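You operate a simulated robot arm through the tools that you are given. There is no shell and no other tool. Be economical: measure what you need, move in short steps, check, and stop when the job is done.

The job below is to be done with a simulated two-armed robot. You get a single attempt, and the scene is never put back.

TASK
Take the cap off the white soap can and lay it down on the top of the tool chest.

Only the result counts: the job must be done as asked and must still hold three seconds after the hand-in. Knocking over, shifting, dropping, spilling or breaking anything else fails it. Lids that push on must go on centred and level and be pressed home; caps that screw on are set level and turned clockwise until they are tight.

THE ROBOT
Two 7-joint arms with two-finger parallel grippers on one trunk, on a base that drives. Base frame: it is fixed to the floor where the robot stands at the start and does not move with it; the origin is under the middle of the robot, x ahead of it, y to its left, z up. Readings come in m, degrees, newtons and seconds.
The left shoulder is at the start at [0.05, 0.209, 1.196], the right one opposite. With the tool pointing down near the work surface each hand reaches from about 0.3 to 0.92 m from the robot's upright axis, wherever it stands, measured 20 degrees to its own side. Payload 4.4 kg a hand.
Tool frame (each hand has its own): the origin (TCP) lies between the finger pads and is the grasp point; the fingertips stand 0.023 m ahead of it; z points along the fingers, y is the line along which they close. Largest opening 0.094 m; finger width 0.038, thickness 0.01; the body of the gripper, 0.054 by 0.096 m, starts 0.039 m behind the TCP.
Orientation is that of the tool frame in the base frame, as [roll, pitch, yaw] about the fixed x, y, z axes, in that order (R = Rz(yaw) Ry(pitch) Rx(roll)). With the fingers straight down and closing along the base's y, the tool's x points along the base's -x, its y along +y and its z along -z.

THE INTERFACE
- The arms move only by the tool servo_tool. It takes "left_increments", "right_increments" or both (then of equal length, played together; a hand with none holds still); each is a list that holds one entry, the list of rows, each a list of 7 numbers: the turn, a rotation vector about the base's x, y, z in degrees, then the shift along the base's x, y, z in m, then the finger opening in m, from 0 to 0.094. In form: [[[rx, ry, rz, x, y, z, jaw], ...]]. A call has 1 to 10 rows; each row shifts and turns the commanded pose from where the row before left it. Each row takes 0.2 s and may step no farther than 0.05 m and 8.6 degrees from the row before; otherwise, or with a gripper value out of range, the whole call is refused. A pose out of reach is approached as far as the arm can. The call stops where the force on the tool passes 40 N (or 10 N more than at its start, if that is more) or the arm is blocked; 0.2 s more then pass. Each finger travels about 0.108 m/s and halts on what it meets, pressing with about 23 N; the grip force reading is that of the motor and also rises with nothing between the fingers. The clock runs only during rows and for 0.2 s after the last one: add rows that do not move to give the fingers time. The reply holds the time, the measured pose of the TCP, the force on the tool along the base axes, the opening and the grip force, in the units named above and with some noise, with the torque about the TCP (base axes, N m) and any sound that the robot's microphone picked up, and new pictures: "pictures" is both (left out), scene, wrist or none (wrist: the cameras of the hands that moved).
- Cameras (640 x 400 px; columns grow to the right, rows downward): "scene" is now at [0.1587, 0.0193, 1.3811]; the picture's right is [0.21, -0.98, 0.00], its down [-0.41, -0.09, -0.91] and it looks along [0.89, 0.19, -0.42] (base axes); focal length 257 px, centre (320, 200). "left" rides on the left gripper at [0.086, -0.016, -0.074] in its tool frame; the picture's right is [0.18, 0.98, 0.00], its down [-0.58, 0.11, -0.81] and it looks along [-0.79, 0.15, 0.59] (tool axes); focal length 243 px, centre (320, 200). "right" rides on the right gripper at [0.086, 0.016, -0.074] in its tool frame; the picture's right is [-0.18, 0.98, 0.00], its down [-0.58, -0.11, -0.81] and it looks along [-0.79, -0.15, 0.59] (tool axes); focal length 243 px, centre (320, 200). There is no depth. A picture from a camera that has moved, and an enlarged one, comes with that camera's place and axes in the base frame and with its lens.
- slide_trunk(by): slides the trunk up (or, below 0, down) by that many m; the arms and the scene camera ride with it, the base frame stays. It gives what a move gives, with no picture.
- roll_base(legs): drives the robot by 1 to 6 legs, each [ahead, left, turn to the left] in m, m and degrees, along the robot's own axes; the way and the turn of a leg run together, so that a leg with both is an arc; at most 1.5 m and 180 degrees a leg. The arms and the cameras ride along, it lands a little off, and it stops where it bumps. It gives what a move gives, and a new picture of the scene camera.
- aim_head(pan, tilt): turns the head with the scene camera to pan (to the left, within 80 degrees either way) and tilt (down, from -29 to 69), counted from straight ahead of the robot. It gives what a move gives, and a new picture of the scene camera.
- enlarge(camera, box): a new picture of the part [left, top, right, bottom] of that camera's present view, enlarged. The clock stands still meanwhile.
- sign_off(): hands the job in; it is judged then, once.

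Work in short steps. Places have to be worked out from the pictures, the camera data and where the tool is seen: move nearer, look again, correct. Check each grasp and each placing, and mend what went wrong. You have 120 turns and 260 pictures in all, those below and enlarged ones among them. Open the grippers and draw the arms clear of the work before you hand the job in, unless the task says otherwise; then end with one line.

The tools are called by a JSON object that holds its "op" and its "data". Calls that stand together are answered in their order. servo_tool: Moves the arms, as the interface text tells. Its arguments: {"type":"object","properties":{"left_increments":{"type":"array"},"right_increments":{"type":"array"},"pictures":{"type":"string","enum":["both","scene","wrist","none"]}},"required":[]} The other tools are called the same way: slide_trunk (by) slides the trunk up or down; roll_base (legs) drives the base; aim_head (pan, tilt) turns the head that bears the scene camera; enlarge (camera, box) takes an enlarged picture of a part of a camera's view; sign_off () hands the job in.

At the start:

```text
time: 0.0
left_position: [0.5174, 0.2648, 1.2518]
left_tool_rot: [179.9, 0.0, 179.9]
left_ft_force: [0.7, -0.2, -0.2]
left_torque: [0.0, 0.01, 0.01]
left_width: 0.0936
left_finger_force: 0.0
right_position: [0.4988, -0.1099, 1.2226]
right_tool_rot: [-180.0, 0.1, -179.9]
right_ft_force: [-0.1, -0.2, 0.0]
right_torque: [0.0, 0.0, -0.03]
right_width: 0.0941
right_finger_force: 0.1
trunk travel left (down, up): [-0.275, 0.288]
robot x, y, heading: [0.003, -0.0019, 0.1]
head pan, tilt: [12.4, 24.9]
```

scene: 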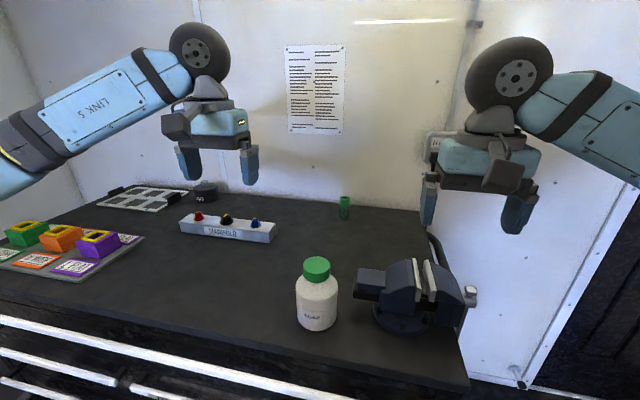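
right: 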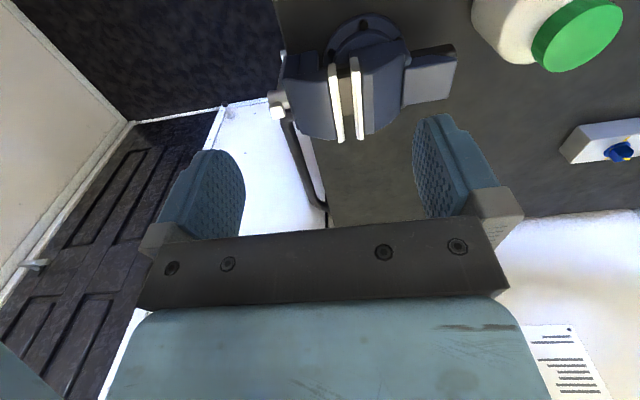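
left: 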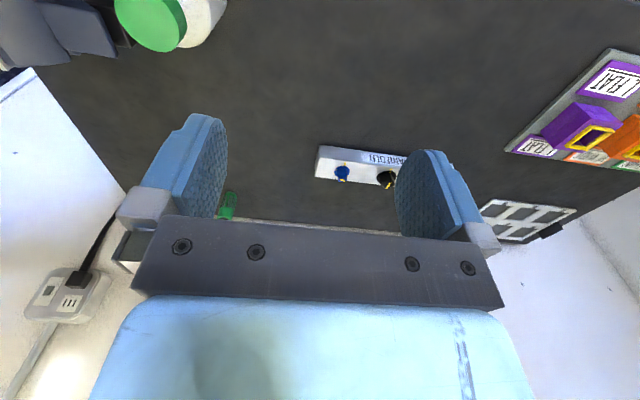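

The white can with the green cap stands on the bench; no tool chest is in view yet. I look closely at the can, and turn the head to find the chest.

{"op": "enlarge", "data": {"camera": "scene", "box": [260, 230, 500, 380]}}

{"op": "aim_head", "data": {"pan": -60, "tilt": 35}}

{"op": "aim_head", "data": {"pan": 70, "tilt": 35}}

```text
2.67 times, centred on (380, 305) of scene
camera zoom: at [0.1587, 0.0193, 1.3811], right [0.21, -0.98, 0.0], down [-0.41, -0.09, -0.91], along [0.89, 0.19, -0.42], focal length 685 px, centre (160, -80)
```

zoom: 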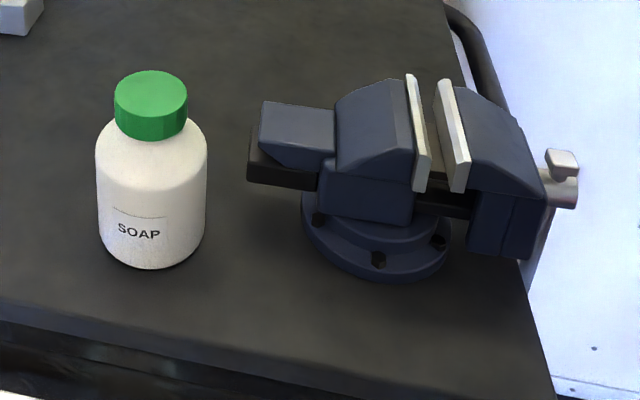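

```text
time: 1.4
left_position: [0.5166, 0.2656, 1.252]
left_tool_rot: [-180.0, 0.0, -180.0]
left_ft_force: [-0.1, -1.1, 0.3]
left_torque: [0.0, -0.02, -0.01]
left_width: 0.0939
left_finger_force: 0.1
right_position: [0.4998, -0.1101, 1.2233]
right_tool_rot: [180.0, 0.0, -180.0]
right_ft_force: [-0.3, 0.4, -0.2]
right_torque: [0.03, -0.01, 0.03]
right_width: 0.0938
right_finger_force: 0.1
trunk travel left (down, up): [-0.275, 0.288]
robot x, y, heading: [-0.0001, 0.001, -0.1]
head pan, tilt: [-60.0, 35.0]
camera scene: at [0.1128, -0.0766, 1.3651], right [-0.87, -0.5, 0.0], down [-0.29, 0.5, -0.82], along [0.41, -0.71, -0.57], focal length 257 px, centre (320, 200)
```

scene: 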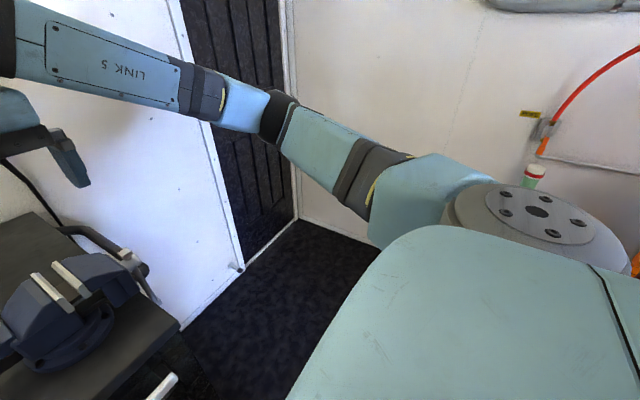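

```text
time: 3.5
left_position: [0.5165, 0.2668, 1.2524]
left_tool_rot: [-180.0, 0.1, 180.0]
left_ft_force: [0.5, -0.3, -0.1]
left_torque: [0.0, -0.01, -0.01]
left_width: 0.0938
left_finger_force: 0.0
right_position: [0.4988, -0.1102, 1.2237]
right_tool_rot: [-179.9, -0.1, 180.0]
right_ft_force: [0.6, 0.4, 0.4]
right_torque: [0.0, 0.01, 0.03]
right_width: 0.0937
right_finger_force: 0.0
trunk travel left (down, up): [-0.275, 0.288]
robot x, y, heading: [0.0011, 0.0006, -0.2]
head pan, tilt: [70.0, 35.0]
camera scene: at [0.0989, 0.0823, 1.3651], right [0.94, -0.34, 0.0], down [-0.2, -0.54, -0.82], along [0.28, 0.77, -0.57], focal length 257 px, centre (320, 200)
```

scene: 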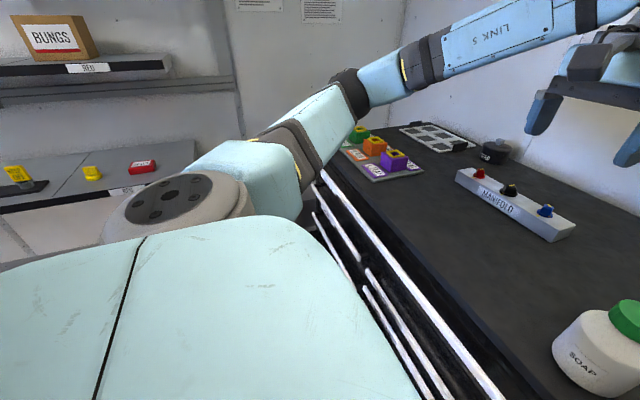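

The bench itself has rows of drawer-like pulls, but another chest may be behind. I look at the bench front and then farther right.

{"op": "aim_head", "data": {"pan": 20, "tilt": 60}}

{"op": "aim_head", "data": {"pan": -80, "tilt": 10}}

{"op": "aim_head", "data": {"pan": 80, "tilt": 10}}

```text
time: 4.7
left_position: [0.5165, 0.2647, 1.2525]
left_tool_rot: [180.0, 0.0, -180.0]
left_ft_force: [-0.8, -0.2, -0.4]
left_torque: [0.0, 0.0, 0.02]
left_width: 0.094
left_finger_force: 0.0
right_position: [0.4994, -0.1104, 1.223]
right_tool_rot: [180.0, 0.0, -180.0]
right_ft_force: [-0.5, 0.5, 0.0]
right_torque: [-0.01, -0.01, -0.03]
right_width: 0.0939
right_finger_force: 0.1
trunk travel left (down, up): [-0.275, 0.288]
robot x, y, heading: [-0.0008, 0.0002, 0.1]
head pan, tilt: [20.0, 60.0]
camera scene: at [0.1313, 0.0225, 1.3309], right [0.34, -0.94, 0.0], down [-0.81, -0.3, -0.5], along [0.47, 0.17, -0.87], focal length 257 px, centre (320, 200)
```

scene: 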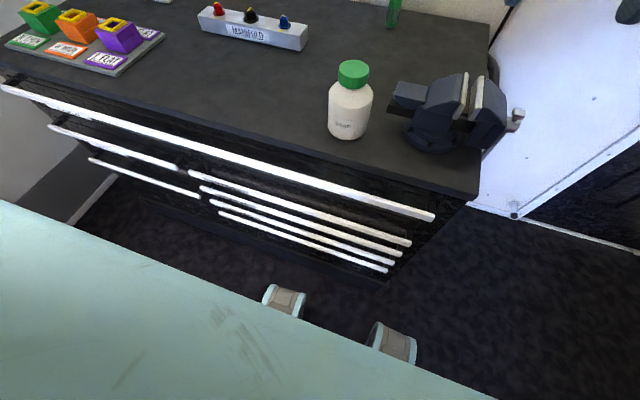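

```text
time: 6.5
left_position: [0.5175, 0.2659, 1.2525]
left_tool_rot: [-180.0, 0.1, 180.0]
left_ft_force: [0.1, -0.1, 0.4]
left_torque: [-0.02, -0.02, 0.01]
left_width: 0.0939
left_finger_force: 0.0
right_position: [0.4982, -0.1095, 1.2229]
right_tool_rot: [180.0, 0.1, 180.0]
right_ft_force: [-0.7, -0.8, 0.1]
right_torque: [-0.01, 0.0, -0.01]
right_width: 0.0944
right_finger_force: 0.0
trunk travel left (down, up): [-0.275, 0.288]
robot x, y, heading: [-0.0004, -0.0015, -0.1]
head pan, tilt: [-80.0, 10.0]
camera scene: at [0.0849, -0.092, 1.4052], right [-0.98, -0.17, 0.0], down [-0.03, 0.17, -0.98], along [0.17, -0.97, -0.17], focal length 257 px, centre (320, 200)
```

scene: 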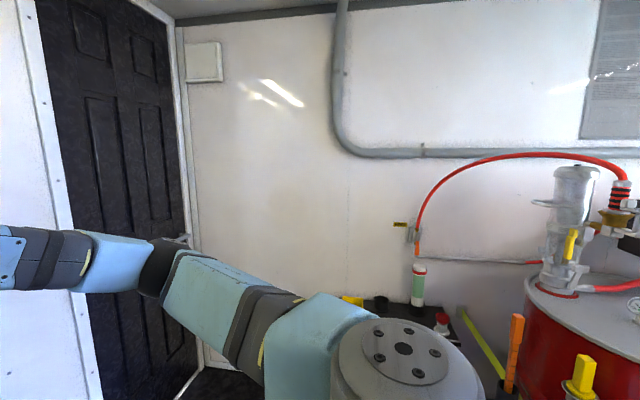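

```text
time: 8.9
left_position: [0.5173, 0.2659, 1.2526]
left_tool_rot: [180.0, -0.1, 179.9]
left_ft_force: [-0.3, 0.7, -0.7]
left_torque: [-0.02, -0.01, 0.03]
left_width: 0.094
left_finger_force: 0.0
right_position: [0.4993, -0.1105, 1.2221]
right_tool_rot: [180.0, 0.0, -180.0]
right_ft_force: [0.3, 0.3, 0.1]
right_torque: [0.03, 0.01, -0.03]
right_width: 0.0936
right_finger_force: 0.1
trunk travel left (down, up): [-0.275, 0.288]
robot x, y, heading: [0.0007, -0.0036, -0.1]
head pan, tilt: [80.0, 10.0]
camera scene: at [0.0849, 0.0912, 1.4053], right [0.98, -0.17, 0.0], down [-0.03, -0.17, -0.98], along [0.17, 0.97, -0.17], focal length 257 px, centre (320, 200)
```

scene: 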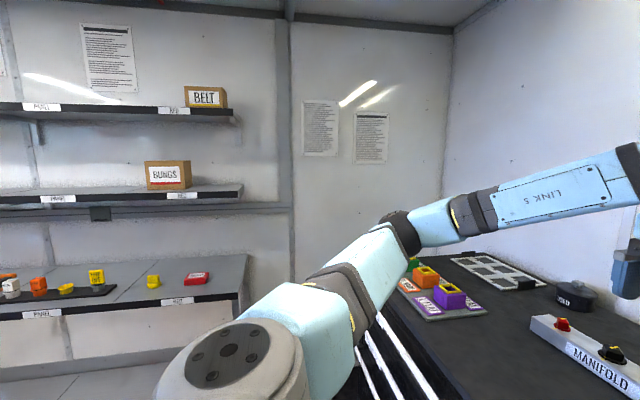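

The bench with drawer pulls is the tool chest. From three views the cap top is near [0.54, 0.11, 1.06], about 0.053 across, the can standing on a top at about z 0.91. I move the left hand aside and bring the right hand above the cap, with the head on the can.

{"op": "aim_head", "data": {"pan": 5, "tilt": 38}}

{"op": "servo_tool", "data": {"left_increments": [[[0, 0, 0, 0, 0.03, 0, 0.094], [0, 0, 0, 0, 0.03, 0, 0.094], [0, 0, 0, 0, 0.03, 0, 0.094], [0, 0, 0, 0, 0.03, 0, 0.094], [0, 0, 0, 0, 0.03, 0, 0.094], [0, 0, 0, 0, 0, 0, 0.094]]], "right_increments": [[[0, 0, 0, 0.008, 0.043, -0.01, 0.094], [0, 0, 0, 0.008, 0.043, -0.01, 0.094], [0, 0, 0, 0.008, 0.043, -0.01, 0.094], [0, 0, 0, 0.008, 0.043, -0.02, 0.094], [0, 0, 0, 0.008, 0.043, -0.02, 0.094], [0, 0, 0, 0, 0, 0, 0.094]]]}}

```text
time: 10.4
left_position: [0.5172, 0.2653, 1.2522]
left_tool_rot: [-180.0, 0.0, -180.0]
left_ft_force: [-0.8, -0.8, 0.2]
left_torque: [-0.01, 0.02, 0.01]
left_width: 0.0941
left_finger_force: 0.1
right_position: [0.4999, -0.1106, 1.2235]
right_tool_rot: [-180.0, 0.1, -180.0]
right_ft_force: [-0.6, 0.6, 0.3]
right_torque: [0.02, 0.02, 0.0]
right_width: 0.094
right_finger_force: 0.1
trunk travel left (down, up): [-0.275, 0.288]
robot x, y, heading: [0.0004, -0.0007, 0.1]
head pan, tilt: [5.0, 38.0]
camera scene: at [0.1547, 0.0072, 1.3606], right [0.09, -1.0, 0.0], down [-0.61, -0.05, -0.79], along [0.79, 0.07, -0.62], focal length 257 px, centre (320, 200)
```

scene: 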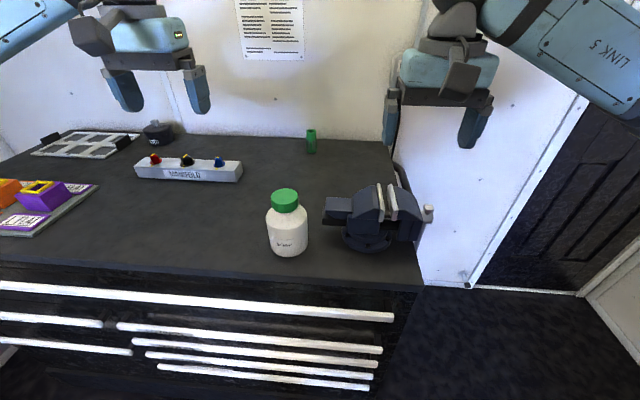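

```text
time: 11.8
left_position: [0.5169, 0.4138, 1.2541]
left_tool_rot: [179.9, 0.0, -180.0]
left_ft_force: [0.4, -0.5, 0.5]
left_torque: [0.04, 0.01, 0.0]
left_width: 0.0937
left_finger_force: 0.2
right_position: [0.5384, 0.1026, 1.1531]
right_tool_rot: [179.9, 0.0, 180.0]
right_ft_force: [-0.3, 0.3, 0.3]
right_torque: [0.0, -0.01, -0.01]
right_width: 0.0941
right_finger_force: 0.0
trunk travel left (down, up): [-0.275, 0.288]
robot x, y, heading: [-0.0015, -0.0003, 0.2]
head pan, tilt: [5.0, 38.0]
camera scene: at [0.1548, 0.0053, 1.3606], right [0.09, -1.0, 0.0], down [-0.61, -0.05, -0.79], along [0.79, 0.07, -0.62], focal length 257 px, centre (320, 200)
camera right: at [0.4525, 0.1208, 1.2261], right [0.18, 0.98, 0.0], down [0.58, -0.11, 0.81], along [0.79, -0.15, -0.59], focal length 243 px, centre (320, 200)
camera left: at [0.4319, 0.3985, 1.328], right [-0.18, 0.98, 0.0], down [0.58, 0.11, 0.81], along [0.79, 0.15, -0.59], focal length 243 px, centre (320, 200)
```

scene: 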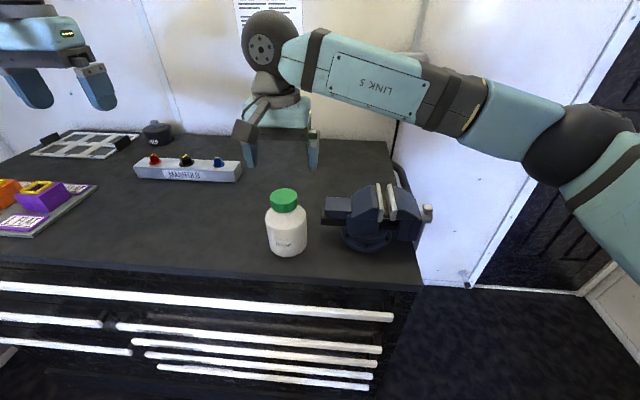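
right: 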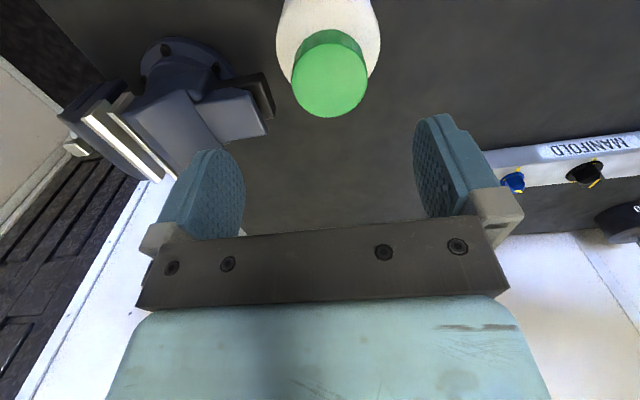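
left: 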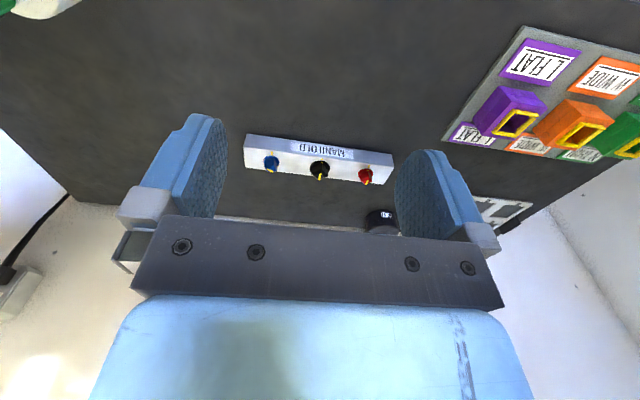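

Cap top centre refined to about [0.533, 0.110, 1.068]. I turn the left hand so its fingers point to -y with the closing line level, to steady the can's body.

{"op": "servo_tool", "data": {"left_increments": [[[-4.949, 4.949, 4.949, 0, 0, 0, 0.094], [-4.949, 4.949, 4.949, 0, 0, 0, 0.094], [-4.949, 4.949, 4.949, 0, 0, 0, 0.094], [-4.949, 4.949, 4.949, 0, 0, 0, 0.094], [-4.949, 4.949, 4.949, 0, 0, 0, 0.094], [-4.949, 4.949, 4.949, 0, 0, 0, 0.094], [-4.949, 4.949, 4.949, 0, 0, 0, 0.094]]], "pictures": "scene"}}

{"op": "servo_tool", "data": {"left_increments": [[[-4.949, 4.949, 4.949, 0, 0, 0, 0.094], [-4.949, 4.949, 4.949, 0, 0, 0, 0.094], [-4.949, 4.949, 4.949, 0, 0, 0, 0.094], [-4.949, 4.949, 4.949, 0, 0, 0, 0.094], [-4.949, 4.949, 4.949, 0, 0, 0, 0.094], [-4.949, 4.949, 4.949, 0, 0, 0, 0.094], [-4.949, 4.949, 4.949, 0, 0, 0, 0.094], [0, 0, 0, 0, 0, 0, 0.094]]]}}

```text
time: 13.4
left_position: [0.516, 0.4152, 1.2511]
left_tool_rot: [-153.4, -42.0, -153.4]
left_ft_force: [0.3, -0.1, 0.1]
left_torque: [-0.02, 0.03, -0.03]
left_width: 0.0938
left_finger_force: 0.1
right_position: [0.5385, 0.1049, 1.1528]
right_tool_rot: [-180.0, 0.1, -180.0]
right_ft_force: [-0.5, 0.6, 0.3]
right_torque: [-0.02, 0.01, 0.01]
right_width: 0.0943
right_finger_force: 0.0
trunk travel left (down, up): [-0.275, 0.288]
robot x, y, heading: [-0.0007, 0.0029, 0.1]
head pan, tilt: [5.0, 38.0]
camera scene: at [0.1549, 0.0077, 1.3606], right [0.09, -1.0, 0.0], down [-0.61, -0.05, -0.79], along [0.78, 0.07, -0.62], focal length 257 px, centre (320, 200)
```

scene: 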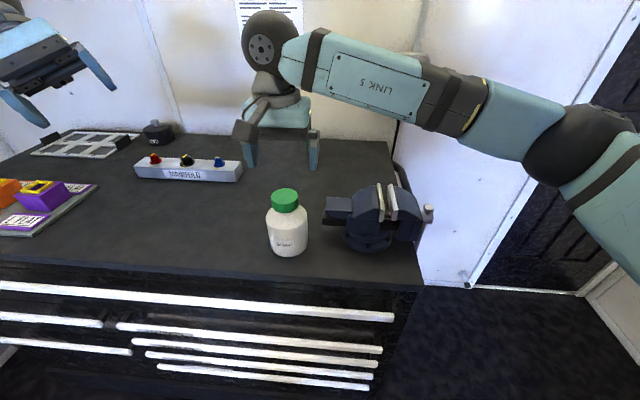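

```text
time: 15.2
left_position: [0.5168, 0.4167, 1.2526]
left_tool_rot: [52.4, -89.9, 37.7]
left_ft_force: [-0.5, 0.1, -0.2]
left_torque: [0.01, 0.03, 0.03]
left_width: 0.0941
left_finger_force: 0.0
right_position: [0.5385, 0.1047, 1.1526]
right_tool_rot: [179.9, 0.1, -180.0]
right_ft_force: [0.0, 0.7, 1.3]
right_torque: [0.01, -0.02, 0.02]
right_width: 0.094
right_finger_force: 0.1
trunk travel left (down, up): [-0.275, 0.288]
robot x, y, heading: [-0.0006, -0.0036, 0.1]
head pan, tilt: [5.0, 38.0]
camera scene: at [0.1549, 0.0069, 1.3605], right [0.09, -1.0, 0.0], down [-0.61, -0.05, -0.79], along [0.78, 0.07, -0.62], focal length 257 px, centre (320, 200)
camera left: at [0.5341, 0.4913, 1.3392], right [-0.98, 0.0, 0.19], down [-0.11, 0.81, -0.58], along [-0.15, -0.59, -0.79], focal length 243 px, centre (320, 200)
```

scene: 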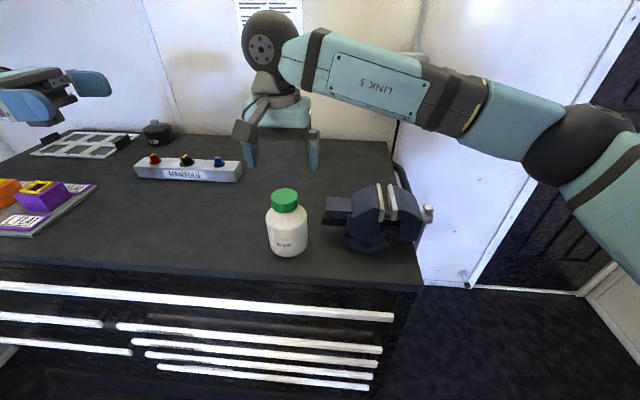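
left: 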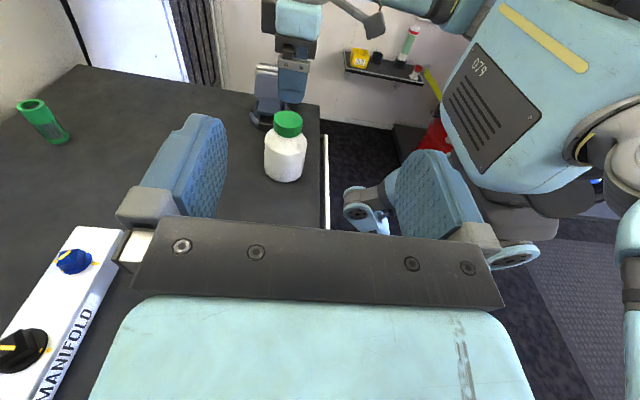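

The left hand is level with fingers toward -y. I line up x with the can and lower it, still well clear in y.

{"op": "servo_tool", "data": {"left_increments": [[[0, 0, 0, 0.004, -0.01, -0.04, 0.094], [0, 0, 0, 0.004, -0.01, -0.04, 0.094], [0, 0, 0, 0.004, -0.01, -0.04, 0.094], [0, 0, 0, 0.004, -0.01, -0.04, 0.094], [0, 0, 0, 0, -0.01, -0.04, 0.094], [0, 0, 0, 0, -0.01, -0.04, 0.094], [0, 0, 0, 0, 0, -0.02, 0.094], [0, 0, 0, 0, 0, 0, 0.094]]]}}

```text
time: 17.0
left_position: [0.5324, 0.3551, 0.9929]
left_tool_rot: [86.7, -90.0, 3.3]
left_ft_force: [-0.1, 1.0, 0.1]
left_torque: [0.0, 0.01, 0.0]
left_width: 0.0942
left_finger_force: 0.1
right_position: [0.539, 0.1042, 1.1534]
right_tool_rot: [-180.0, 0.0, -180.0]
right_ft_force: [1.1, -0.2, -0.2]
right_torque: [0.03, 0.01, 0.01]
right_width: 0.0939
right_finger_force: 0.0
trunk travel left (down, up): [-0.275, 0.288]
robot x, y, heading: [-0.0, -0.0004, 0.1]
head pan, tilt: [5.0, 38.0]
camera scene: at [0.1547, 0.007, 1.3606], right [0.09, -1.0, 0.0], down [-0.61, -0.05, -0.79], along [0.79, 0.07, -0.62], focal length 257 px, centre (320, 200)
camera left: at [0.5493, 0.4308, 1.0797], right [-0.98, 0.0, 0.18], down [-0.11, 0.81, -0.58], along [-0.15, -0.59, -0.79], focal length 243 px, centre (320, 200)
```

scene: 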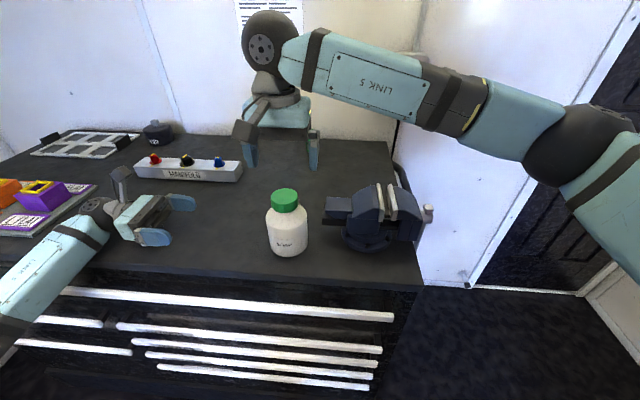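
left: 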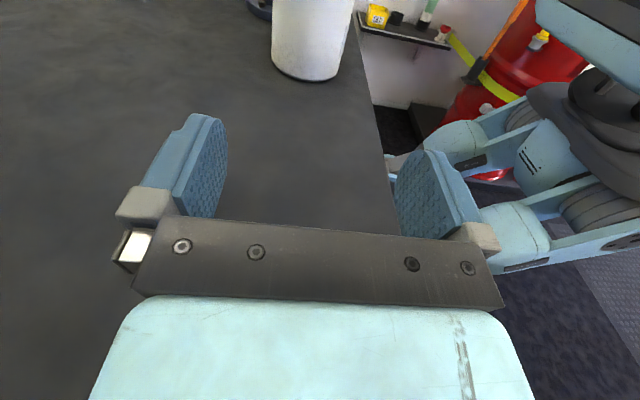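

Checking the can's width and place in the left wrist view more closely, since the jaws open only 0.094.

{"op": "enlarge", "data": {"camera": "left", "box": [240, 0, 400, 100]}}

{"op": "enlarge", "data": {"camera": "scene", "box": [205, 160, 365, 260]}}

```text
4.00 times, centred on (320, 50) of left
camera zoom: at [0.5493, 0.4308, 1.0797], right [-0.98, 0.0, 0.18], down [-0.11, 0.81, -0.58], along [-0.15, -0.59, -0.79], focal length 970 px, centre (320, 800)
```

zoom: 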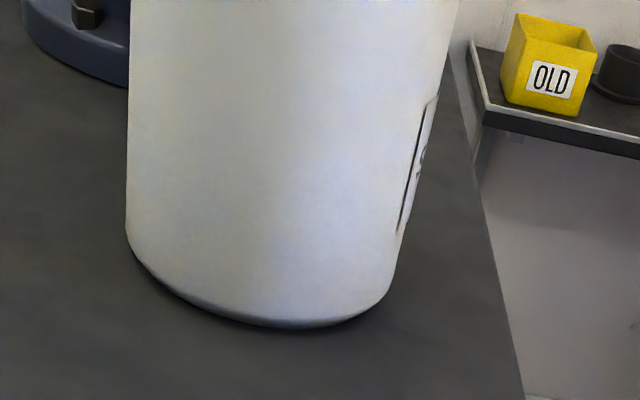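

```text
4.00 times, centred on (285, 210) of scene
camera zoom: at [0.1547, 0.007, 1.3606], right [0.09, -1.0, 0.0], down [-0.61, -0.05, -0.79], along [0.79, 0.07, -0.62], focal length 1028 px, centre (460, 160)
```

zoom: 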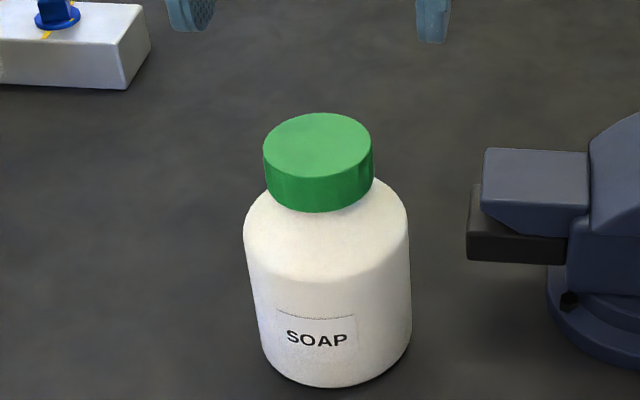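

The can is about 0.082 across, centred near [0.539, 0.109], so the jaws clear it by about 6 mm a side. I approach to just short of it and check alignment.

{"op": "servo_tool", "data": {"left_increments": [[[0, 0, 0, 0.0033, -0.03, -0.008, 0.094], [0, 0, 0, 0.0033, -0.03, -0.008, 0.094], [0, 0, 0, 0, -0.03, 0, 0.094], [0, 0, 0, 0, -0.03, 0, 0.094], [0, 0, 0, 0, -0.02, 0, 0.094], [0, 0, 0, 0, 0, 0, 0.094]]]}}

{"op": "enlarge", "data": {"camera": "scene", "box": [165, 150, 325, 270]}}

```text
time: 18.6
left_position: [0.5317, 0.235, 0.9916]
left_tool_rot: [-116.9, -87.7, -150.8]
left_ft_force: [-0.1, -0.2, -0.1]
left_torque: [-0.02, 0.02, 0.0]
left_width: 0.094
left_finger_force: 0.0
right_position: [0.5272, 0.1094, 1.1572]
right_tool_rot: [179.7, 0.6, -179.2]
right_ft_force: [-0.2, -0.7, 0.5]
right_torque: [0.02, 0.02, -0.02]
right_width: 0.094
right_finger_force: 0.0
trunk travel left (down, up): [-0.275, 0.288]
robot x, y, heading: [0.001, 0.0, 0.8]
head pan, tilt: [5.0, 38.0]
stopped in row 6 (left hand): the arm was blocked; the commanded pose is now the measured one
camera scene: at [0.1413, 0.005, 1.3603], right [0.1, -0.99, 0.0], down [-0.6, -0.06, -0.79], along [0.79, 0.08, -0.61], focal length 257 px, centre (320, 200)
camera left: at [0.5425, 0.3106, 1.0808], right [-0.99, -0.04, 0.15], down [-0.12, 0.81, -0.57], along [-0.1, -0.58, -0.81], focal length 243 px, centre (320, 200)
```

scene: 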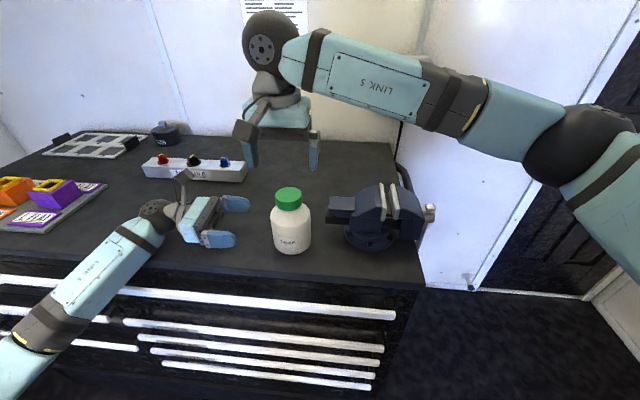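
left: 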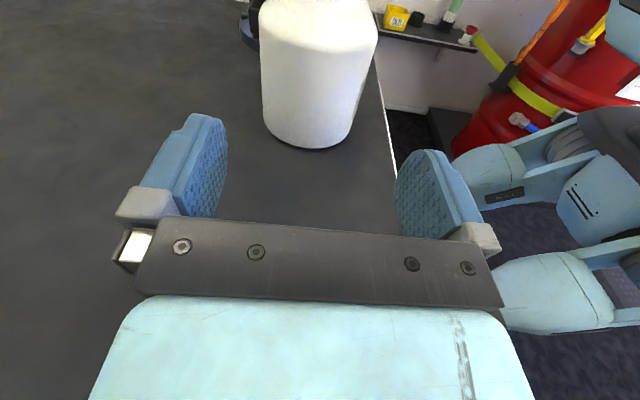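

```text
3.33 times, centred on (245, 210) of scene
camera zoom: at [0.1413, 0.005, 1.3603], right [0.1, -0.99, 0.0], down [-0.6, -0.06, -0.79], along [0.79, 0.08, -0.61], focal length 857 px, centre (570, 167)
```

zoom: 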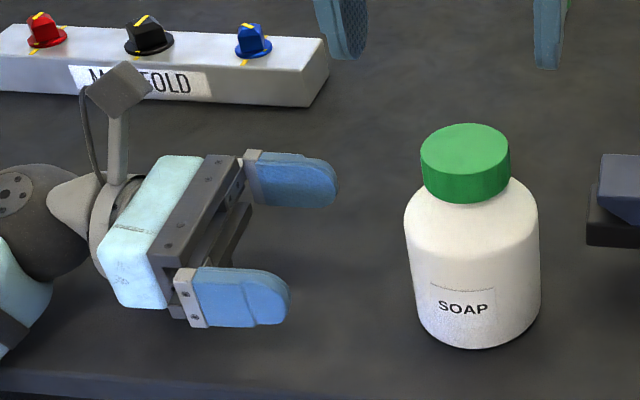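

The left forearm hangs low and caught the bench's front edge, nudging the base slightly; the can looks undisturbed. I back the hand out along the same way and raise it.

{"op": "servo_tool", "data": {"left_increments": [[[0, 0, 0, 0, 0.03, 0.005, 0.094], [0, 0, 0, 0, 0.03, 0.01, 0.094], [0, 0, 0, 0, 0.03, 0.02, 0.094], [0, 0, 0, 0, 0.02, 0.04, 0.094], [0, 0, 0, 0, 0, 0.04, 0.094], [0, 0, 0, 0, 0, 0.04, 0.094], [0, 0, 0, 0, 0, 0.04, 0.094], [0, 0, 0, 0, 0, 0.04, 0.094], [0, 0, 0, 0, 0, 0, 0.094]]], "right_increments": [[[0, 0, 0, 0, 0, 0, 0.094], [0, 0, 0, 0, 0, 0, 0.094], [0, 0, 0, 0, 0, 0, 0.094], [0, 0, 0, 0, -0.02, 0.02, 0.094], [0, 0, 0, 0, -0.03, 0.02, 0.094], [0, 0, 0, 0, -0.03, 0.01, 0.094], [0, 0, 0, 0, -0.03, 0, 0.094], [0, 0, 0, 0, -0.03, 0, 0.094], [0, 0, 0, 0, 0, 0, 0.094]]], "pictures": "scene"}}

{"op": "slide_trunk", "data": {"by": 0.22}}

{"op": "roll_base", "data": {"legs": [[-0.12, 0, -0.7]]}}

```text
time: 20.6
left_position: [0.5427, 0.3441, 1.2186]
left_tool_rot: [-118.0, -89.0, -150.2]
left_ft_force: [1.0, -0.5, -0.2]
left_torque: [-0.02, 0.01, -0.01]
left_width: 0.0943
left_finger_force: 0.1
right_position: [0.5367, -0.0282, 1.203]
right_tool_rot: [-179.9, -0.1, -179.4]
right_ft_force: [0.1, 0.1, -1.0]
right_torque: [-0.01, 0.02, -0.01]
right_width: 0.094
right_finger_force: 0.1
trunk travel left (down, up): [-0.275, 0.288]
robot x, y, heading: [-0.0003, -0.0005, 0.5]
head pan, tilt: [5.0, 38.0]
camera scene: at [0.1545, 0.0104, 1.3605], right [0.1, -1.0, 0.0], down [-0.61, -0.06, -0.79], along [0.78, 0.08, -0.62], focal length 257 px, centre (320, 200)
```

scene: 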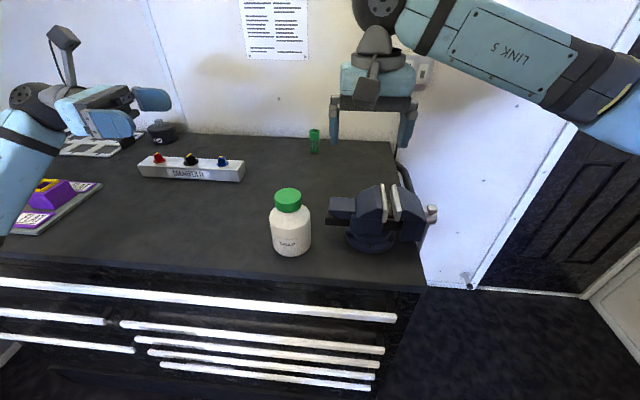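

```text
time: 22.9
left_position: [0.5427, 0.3419, 1.4384]
left_tool_rot: [-119.6, -88.9, -148.7]
left_ft_force: [-0.2, -0.3, 0.9]
left_torque: [0.01, 0.01, 0.01]
left_width: 0.094
left_finger_force: 0.2
right_position: [0.5372, -0.0283, 1.4216]
right_tool_rot: [179.9, -0.1, -179.4]
right_ft_force: [-0.5, 0.2, 0.0]
right_torque: [0.01, -0.02, 0.0]
right_width: 0.0942
right_finger_force: 0.0
trunk travel left (down, up): [-0.495, 0.068]
robot x, y, heading: [-0.0006, 0.001, 0.5]
head pan, tilt: [5.0, 38.0]
```

```text
time: 24.2
left_position: [0.4304, 0.3363, 1.4381]
left_tool_rot: [-121.3, -88.8, -147.5]
left_ft_force: [0.6, 0.6, -0.6]
left_torque: [0.03, 0.0, 0.0]
left_width: 0.094
left_finger_force: 0.0
right_position: [0.4196, -0.0363, 1.4202]
right_tool_rot: [179.9, -0.1, 179.8]
right_ft_force: [-0.1, 0.2, -0.1]
right_torque: [-0.01, 0.0, 0.04]
right_width: 0.0938
right_finger_force: 0.0
trunk travel left (down, up): [-0.495, 0.068]
robot x, y, heading: [-0.1199, -0.0021, -0.2]
head pan, tilt: [5.0, 38.0]
camera scene: at [0.0382, 0.0066, 1.5803], right [0.08, -1.0, 0.0], down [-0.61, -0.05, -0.79], along [0.78, 0.07, -0.62], focal length 257 px, centre (320, 200)
```

scene: 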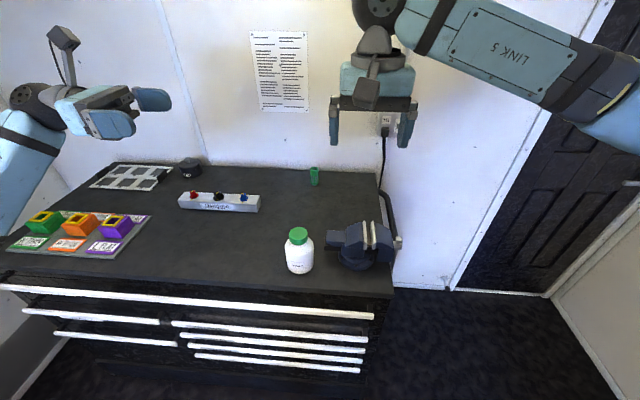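

Everything is as before, with the base back 0.12 and the trunk up. I bring the left hand forward and down again at y ≈ 0.34.

{"op": "servo_tool", "data": {"left_increments": [[[0, 0, 0, 0.02, 0, -0.04, 0.094], [0, 0, 0, 0.02, 0, -0.04, 0.094], [0, 0, 0, 0.02, 0, -0.04, 0.094], [0, 0, 0, 0.02, 0, -0.04, 0.094], [0, 0, 0, 0.02, 0, -0.04, 0.094], [0, 0, 0, 0.009, 0, -0.04, 0.094], [0, 0, 0, 0, 0, -0.04, 0.094], [0, 0, 0, 0, 0, -0.04, 0.094], [0, 0, 0, 0, 0, 0, 0.094]]]}}

```text
time: 26.2
left_position: [0.5381, 0.3365, 1.1191]
left_tool_rot: [-119.3, -88.8, -149.8]
left_ft_force: [-0.7, -0.1, 0.4]
left_torque: [0.02, 0.04, 0.0]
left_width: 0.0936
left_finger_force: 0.0
right_position: [0.4179, -0.0378, 1.4218]
right_tool_rot: [180.0, 0.0, 179.8]
right_ft_force: [0.3, 0.2, 0.4]
right_torque: [0.02, 0.02, 0.01]
right_width: 0.094
right_finger_force: 0.1
trunk travel left (down, up): [-0.495, 0.068]
robot x, y, heading: [-0.1193, 0.0022, -0.2]
head pan, tilt: [5.0, 38.0]
camera scene: at [0.0362, 0.0064, 1.5806], right [0.08, -1.0, 0.0], down [-0.61, -0.05, -0.79], along [0.79, 0.07, -0.62], focal length 257 px, centre (320, 200)
camera left: at [0.5518, 0.4117, 1.2065], right [-0.99, -0.02, 0.17], down [-0.11, 0.81, -0.57], along [-0.12, -0.59, -0.8], focal length 243 px, centre (320, 200)
```

scene: 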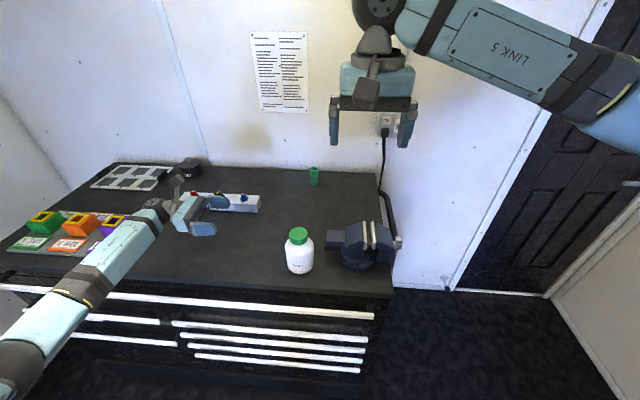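
left: 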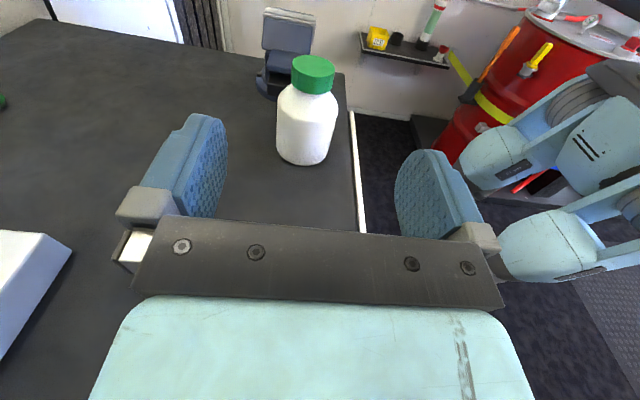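

I check how the left elbow and forearm lie relative to the bench edge before going lower.

{"op": "aim_head", "data": {"pan": 50, "tilt": 45}}

```text
time: 27.3
left_position: [0.5376, 0.3374, 1.1185]
left_tool_rot: [-119.7, -88.8, -149.3]
left_ft_force: [-0.2, 0.0, 0.3]
left_torque: [0.0, 0.0, 0.01]
left_width: 0.0937
left_finger_force: 0.0
right_position: [0.4191, -0.0359, 1.421]
right_tool_rot: [-180.0, -0.1, 179.8]
right_ft_force: [-1.0, 0.1, -0.7]
right_torque: [0.03, -0.01, -0.01]
right_width: 0.094
right_finger_force: 0.0
trunk travel left (down, up): [-0.495, 0.068]
robot x, y, heading: [-0.1183, 0.0004, -0.3]
head pan, tilt: [50.0, 45.0]
camera scene: at [0.0031, 0.0614, 1.5703], right [0.76, -0.65, 0.0], down [-0.46, -0.54, -0.71], along [0.46, 0.54, -0.71], focal length 257 px, centre (320, 200)
```

scene: 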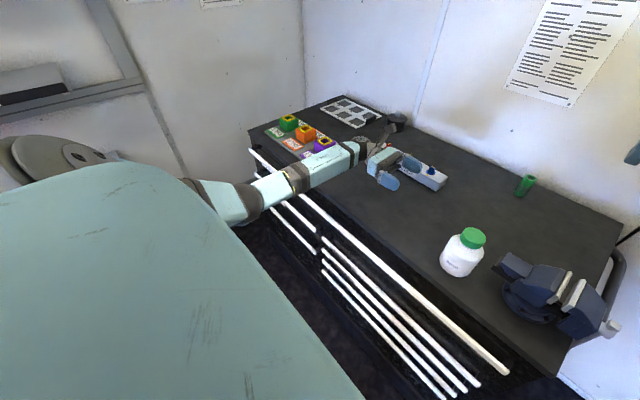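

The elbow is now well above the bench, but the margin at the edge is thin; I raise the trunk a little more and tilt the left fingers 12° down so the wrist stays high, then descend part-way.

{"op": "slide_trunk", "data": {"by": 0.06}}

{"op": "servo_tool", "data": {"left_increments": [[[6, 0, 0, 0, 0, -0.03, 0.094], [6, 0, 0, 0, 0, -0.03, 0.094], [0, 0, 0, 0, 0, -0.03, 0.094], [0, 0, 0, 0, 0, -0.03, 0.094], [0, 0, 0, 0, 0, -0.03, 0.094], [0, 0, 0, 0, 0, -0.02, 0.094], [0, 0, 0, 0, 0, 0, 0.094]]]}}

```text
time: 28.3
left_position: [0.5383, 0.3369, 1.1787]
left_tool_rot: [-119.8, -88.8, -149.1]
left_ft_force: [-0.3, 0.3, 0.2]
left_torque: [-0.02, 0.03, -0.02]
left_width: 0.0941
left_finger_force: 0.0
right_position: [0.4185, -0.0364, 1.4817]
right_tool_rot: [180.0, 0.1, 179.8]
right_ft_force: [-1.0, 1.0, 0.1]
right_torque: [-0.01, 0.03, 0.02]
right_width: 0.0944
right_finger_force: 0.1
trunk travel left (down, up): [-0.555, 0.008]
robot x, y, heading: [-0.1184, -0.0041, -0.5]
head pan, tilt: [50.0, 45.0]
```

```text
time: 29.9
left_position: [0.5371, 0.3374, 1.008]
left_tool_rot: [-174.2, -77.4, -95.0]
left_ft_force: [0.0, 0.0, 0.1]
left_torque: [-0.04, 0.01, 0.0]
left_width: 0.0942
left_finger_force: 0.0
right_position: [0.4191, -0.0374, 1.4821]
right_tool_rot: [180.0, 0.0, 179.8]
right_ft_force: [-0.2, -0.8, -1.0]
right_torque: [-0.01, -0.02, 0.01]
right_width: 0.0941
right_finger_force: 0.0
trunk travel left (down, up): [-0.555, 0.008]
robot x, y, heading: [-0.1189, 0.0038, -0.6]
head pan, tilt: [50.0, 45.0]
camera scene: at [0.0027, 0.0615, 1.6303], right [0.76, -0.65, 0.0], down [-0.46, -0.54, -0.71], along [0.46, 0.54, -0.71], focal length 257 px, centre (320, 200)
camera left: at [0.5516, 0.3921, 1.1096], right [-0.99, -0.05, 0.16], down [-0.11, 0.91, -0.39], along [-0.12, -0.41, -0.91], focal length 243 px, centre (320, 200)
```

scene: 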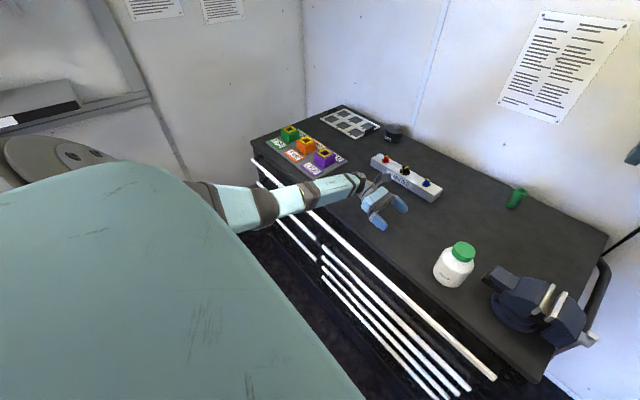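
left: 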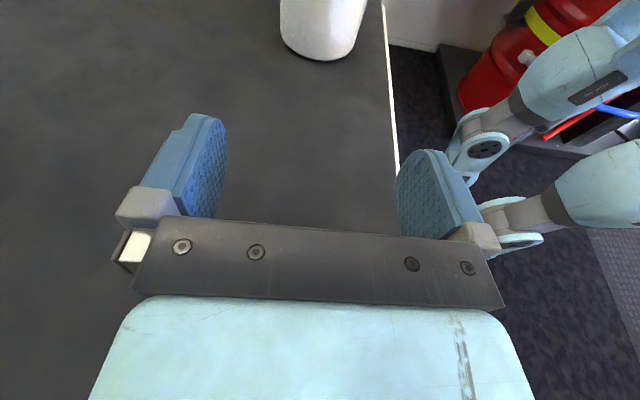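

The orientation is right and the arm is free. I go down to z ≈ 0.98 and toward the can.

{"op": "servo_tool", "data": {"left_increments": [[[0, 0, 0, 0.001, -0.02, -0.015, 0.094], [0, 0, 0, 0.001, -0.02, -0.013, 0.094], [0, 0, 0, 0, -0.03, 0, 0.094], [0, 0, 0, 0, -0.03, 0, 0.094], [0, 0, 0, 0, -0.02, 0, 0.094], [0, 0, 0, 0, 0, 0, 0.094]]]}}

```text
time: 31.3
left_position: [0.5398, 0.2168, 0.9814]
left_tool_rot: [-174.3, -77.4, -94.7]
left_ft_force: [-0.9, 0.6, -0.1]
left_torque: [0.01, -0.02, 0.0]
left_width: 0.0939
left_finger_force: 0.0
right_position: [0.4189, -0.0354, 1.4806]
right_tool_rot: [179.9, 0.0, 179.8]
right_ft_force: [-0.3, -0.5, 0.4]
right_torque: [-0.01, 0.01, 0.03]
right_width: 0.094
right_finger_force: 0.0
trunk travel left (down, up): [-0.555, 0.008]
robot x, y, heading: [-0.1188, -0.0006, -0.3]
head pan, tilt: [50.0, 45.0]
camera scene: at [0.0029, 0.0618, 1.6303], right [0.76, -0.65, 0.0], down [-0.46, -0.54, -0.71], along [0.46, 0.54, -0.71], focal length 257 px, centre (320, 200)
camera left: at [0.5543, 0.2719, 1.0826], right [-0.99, -0.05, 0.16], down [-0.11, 0.91, -0.39], along [-0.12, -0.41, -0.91], focal length 243 px, centre (320, 200)
```

scene: 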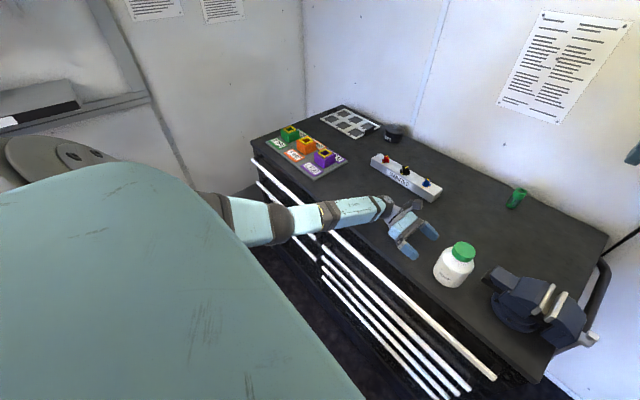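
left: 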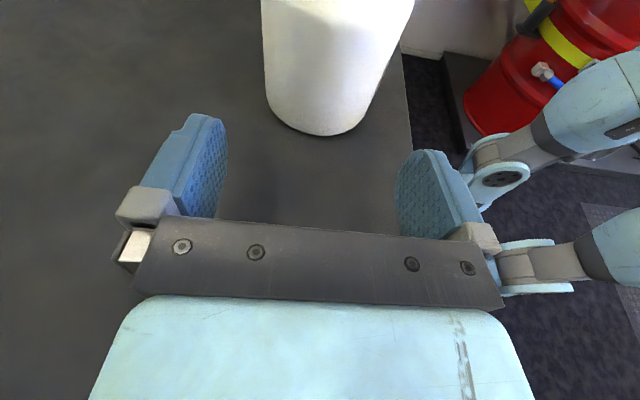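

Zooming to measure the can's edges for final alignment.

{"op": "enlarge", "data": {"camera": "left", "box": [200, 0, 440, 150]}}

```text
2.67 times, centred on (320, 75) of left
camera zoom: at [0.5543, 0.2719, 1.0826], right [-0.99, -0.05, 0.16], down [-0.11, 0.91, -0.39], along [-0.12, -0.41, -0.91], focal length 647 px, centre (320, 533)
```

zoom: 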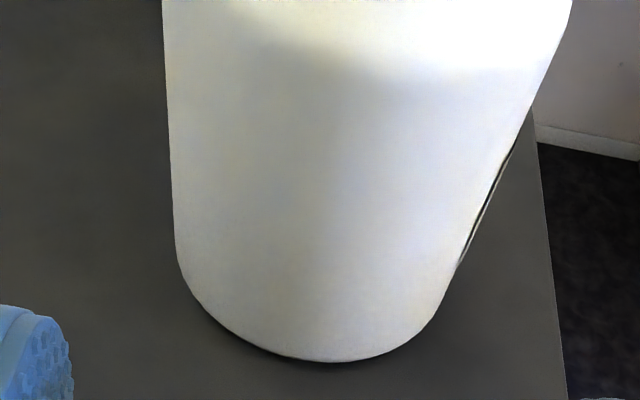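

Can centre comes out near [0.5415, 0.113]. I go in most of the way with a 2 mm x correction, and look.

{"op": "servo_tool", "data": {"left_increments": [[[0, 0, 0, 0.002, -0.02, 0, 0.094], [0, 0, 0, 0, -0.02, 0, 0.094], [0, 0, 0, 0, -0.015, 0, 0.094], [0, 0, 0, 0, -0.01, 0, 0.094], [0, 0, 0, 0, 0, 0, 0.094]]]}}

```text
time: 32.5
left_position: [0.5421, 0.1519, 0.981]
left_tool_rot: [-174.4, -77.4, -94.7]
left_ft_force: [0.0, -0.4, 1.1]
left_torque: [-0.01, 0.01, 0.0]
left_width: 0.0941
left_finger_force: 0.1
right_position: [0.4184, -0.0374, 1.4811]
right_tool_rot: [-180.0, 0.0, 179.7]
right_ft_force: [0.9, -0.6, 0.1]
right_torque: [0.0, -0.02, -0.01]
right_width: 0.0938
right_finger_force: 0.1
trunk travel left (down, up): [-0.555, 0.008]
robot x, y, heading: [-0.1204, 0.0017, -0.4]
head pan, tilt: [50.0, 45.0]
camera scene: at [0.003, 0.0617, 1.6303], right [0.76, -0.65, 0.0], down [-0.46, -0.54, -0.71], along [0.46, 0.54, -0.71], focal length 257 px, centre (320, 200)
camera left: at [0.5557, 0.2069, 1.0827], right [-0.99, -0.05, 0.16], down [-0.11, 0.91, -0.39], along [-0.12, -0.41, -0.91], focal length 243 px, centre (320, 200)
```

scene: 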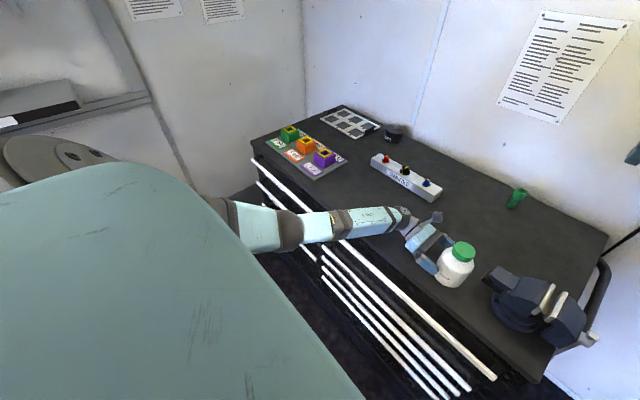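
left: 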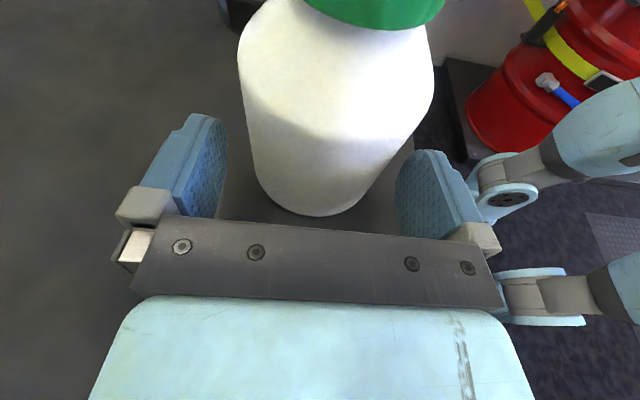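

The can sits centred between the fingers (centre ≈ [0.542, 0.114]). I move in the last 24 mm.

{"op": "servo_tool", "data": {"left_increments": [[[0, 0, 0, 0, -0.008, 0, 0.094], [0, 0, 0, 0, -0.008, 0, 0.094], [0, 0, 0, 0, -0.008, 0, 0.094], [0, 0, 0, 0, 0, 0, 0.094]]]}}

{"op": "aim_head", "data": {"pan": 12, "tilt": 42}}

{"op": "enlarge", "data": {"camera": "scene", "box": [220, 140, 420, 265]}}

```text
time: 33.5
left_position: [0.5416, 0.128, 0.9805]
left_tool_rot: [-174.4, -77.5, -94.7]
left_ft_force: [-0.2, -0.2, -0.5]
left_torque: [-0.01, 0.0, 0.01]
left_width: 0.0941
left_finger_force: 0.1
right_position: [0.4174, -0.0372, 1.4819]
right_tool_rot: [179.9, 0.0, 179.8]
right_ft_force: [0.9, 0.5, 0.3]
right_torque: [-0.01, -0.03, 0.0]
right_width: 0.0939
right_finger_force: 0.0
trunk travel left (down, up): [-0.555, 0.008]
robot x, y, heading: [-0.12, -0.002, -0.2]
head pan, tilt: [50.0, 45.0]
camera scene: at [0.003, 0.0616, 1.6303], right [0.76, -0.65, 0.0], down [-0.46, -0.54, -0.71], along [0.46, 0.54, -0.71], focal length 257 px, centre (320, 200)
camera left: at [0.5558, 0.1831, 1.0822], right [-0.99, -0.05, 0.16], down [-0.11, 0.91, -0.39], along [-0.12, -0.41, -0.91], focal length 243 px, centre (320, 200)
```

scene: 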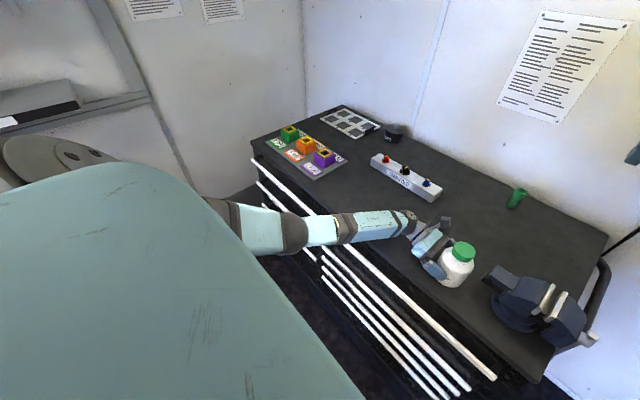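
left: 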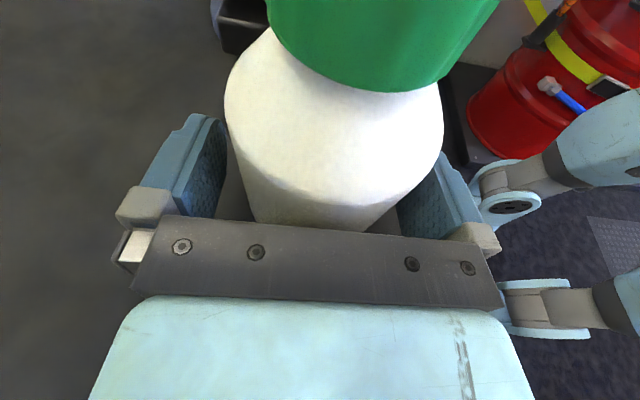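

```text
time: 34.5
left_position: [0.5421, 0.1279, 0.981]
left_tool_rot: [-174.4, -77.3, -94.7]
left_ft_force: [0.3, -0.8, 0.6]
left_torque: [0.0, 0.03, 0.03]
left_width: 0.0942
left_finger_force: 0.0
right_position: [0.4183, -0.0357, 1.4812]
right_tool_rot: [180.0, 0.0, 179.8]
right_ft_force: [-1.0, 0.7, 0.1]
right_torque: [-0.01, 0.0, 0.02]
right_width: 0.0942
right_finger_force: 0.1
trunk travel left (down, up): [-0.555, 0.008]
robot x, y, heading: [-0.1183, -0.0004, -0.2]
head pan, tilt: [12.0, 42.0]
camera scene: at [0.0323, 0.0166, 1.6346], right [0.2, -0.98, 0.0], down [-0.66, -0.14, -0.74], along [0.73, 0.15, -0.67], focal length 257 px, centre (320, 200)
```

scene: 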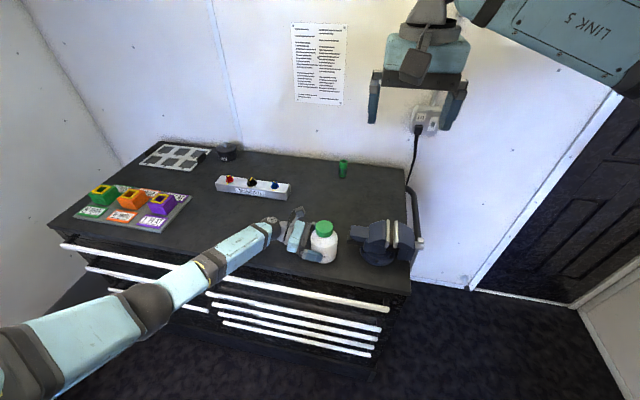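

```text
3.20 times, centred on (320, 202) of scene
camera zoom: at [0.0323, 0.0166, 1.6346], right [0.2, -0.98, 0.0], down [-0.66, -0.14, -0.74], along [0.73, 0.15, -0.67], focal length 822 px, centre (320, 192)
```

zoom: 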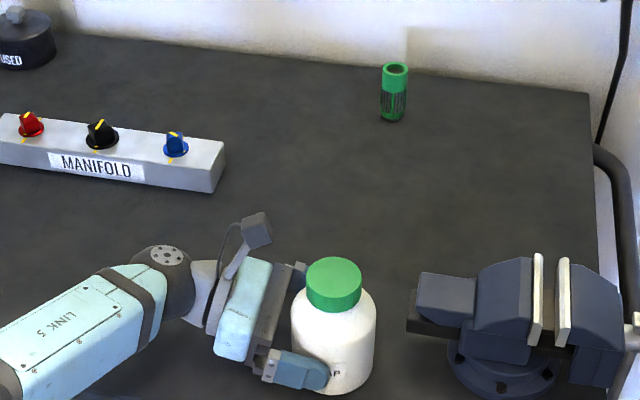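

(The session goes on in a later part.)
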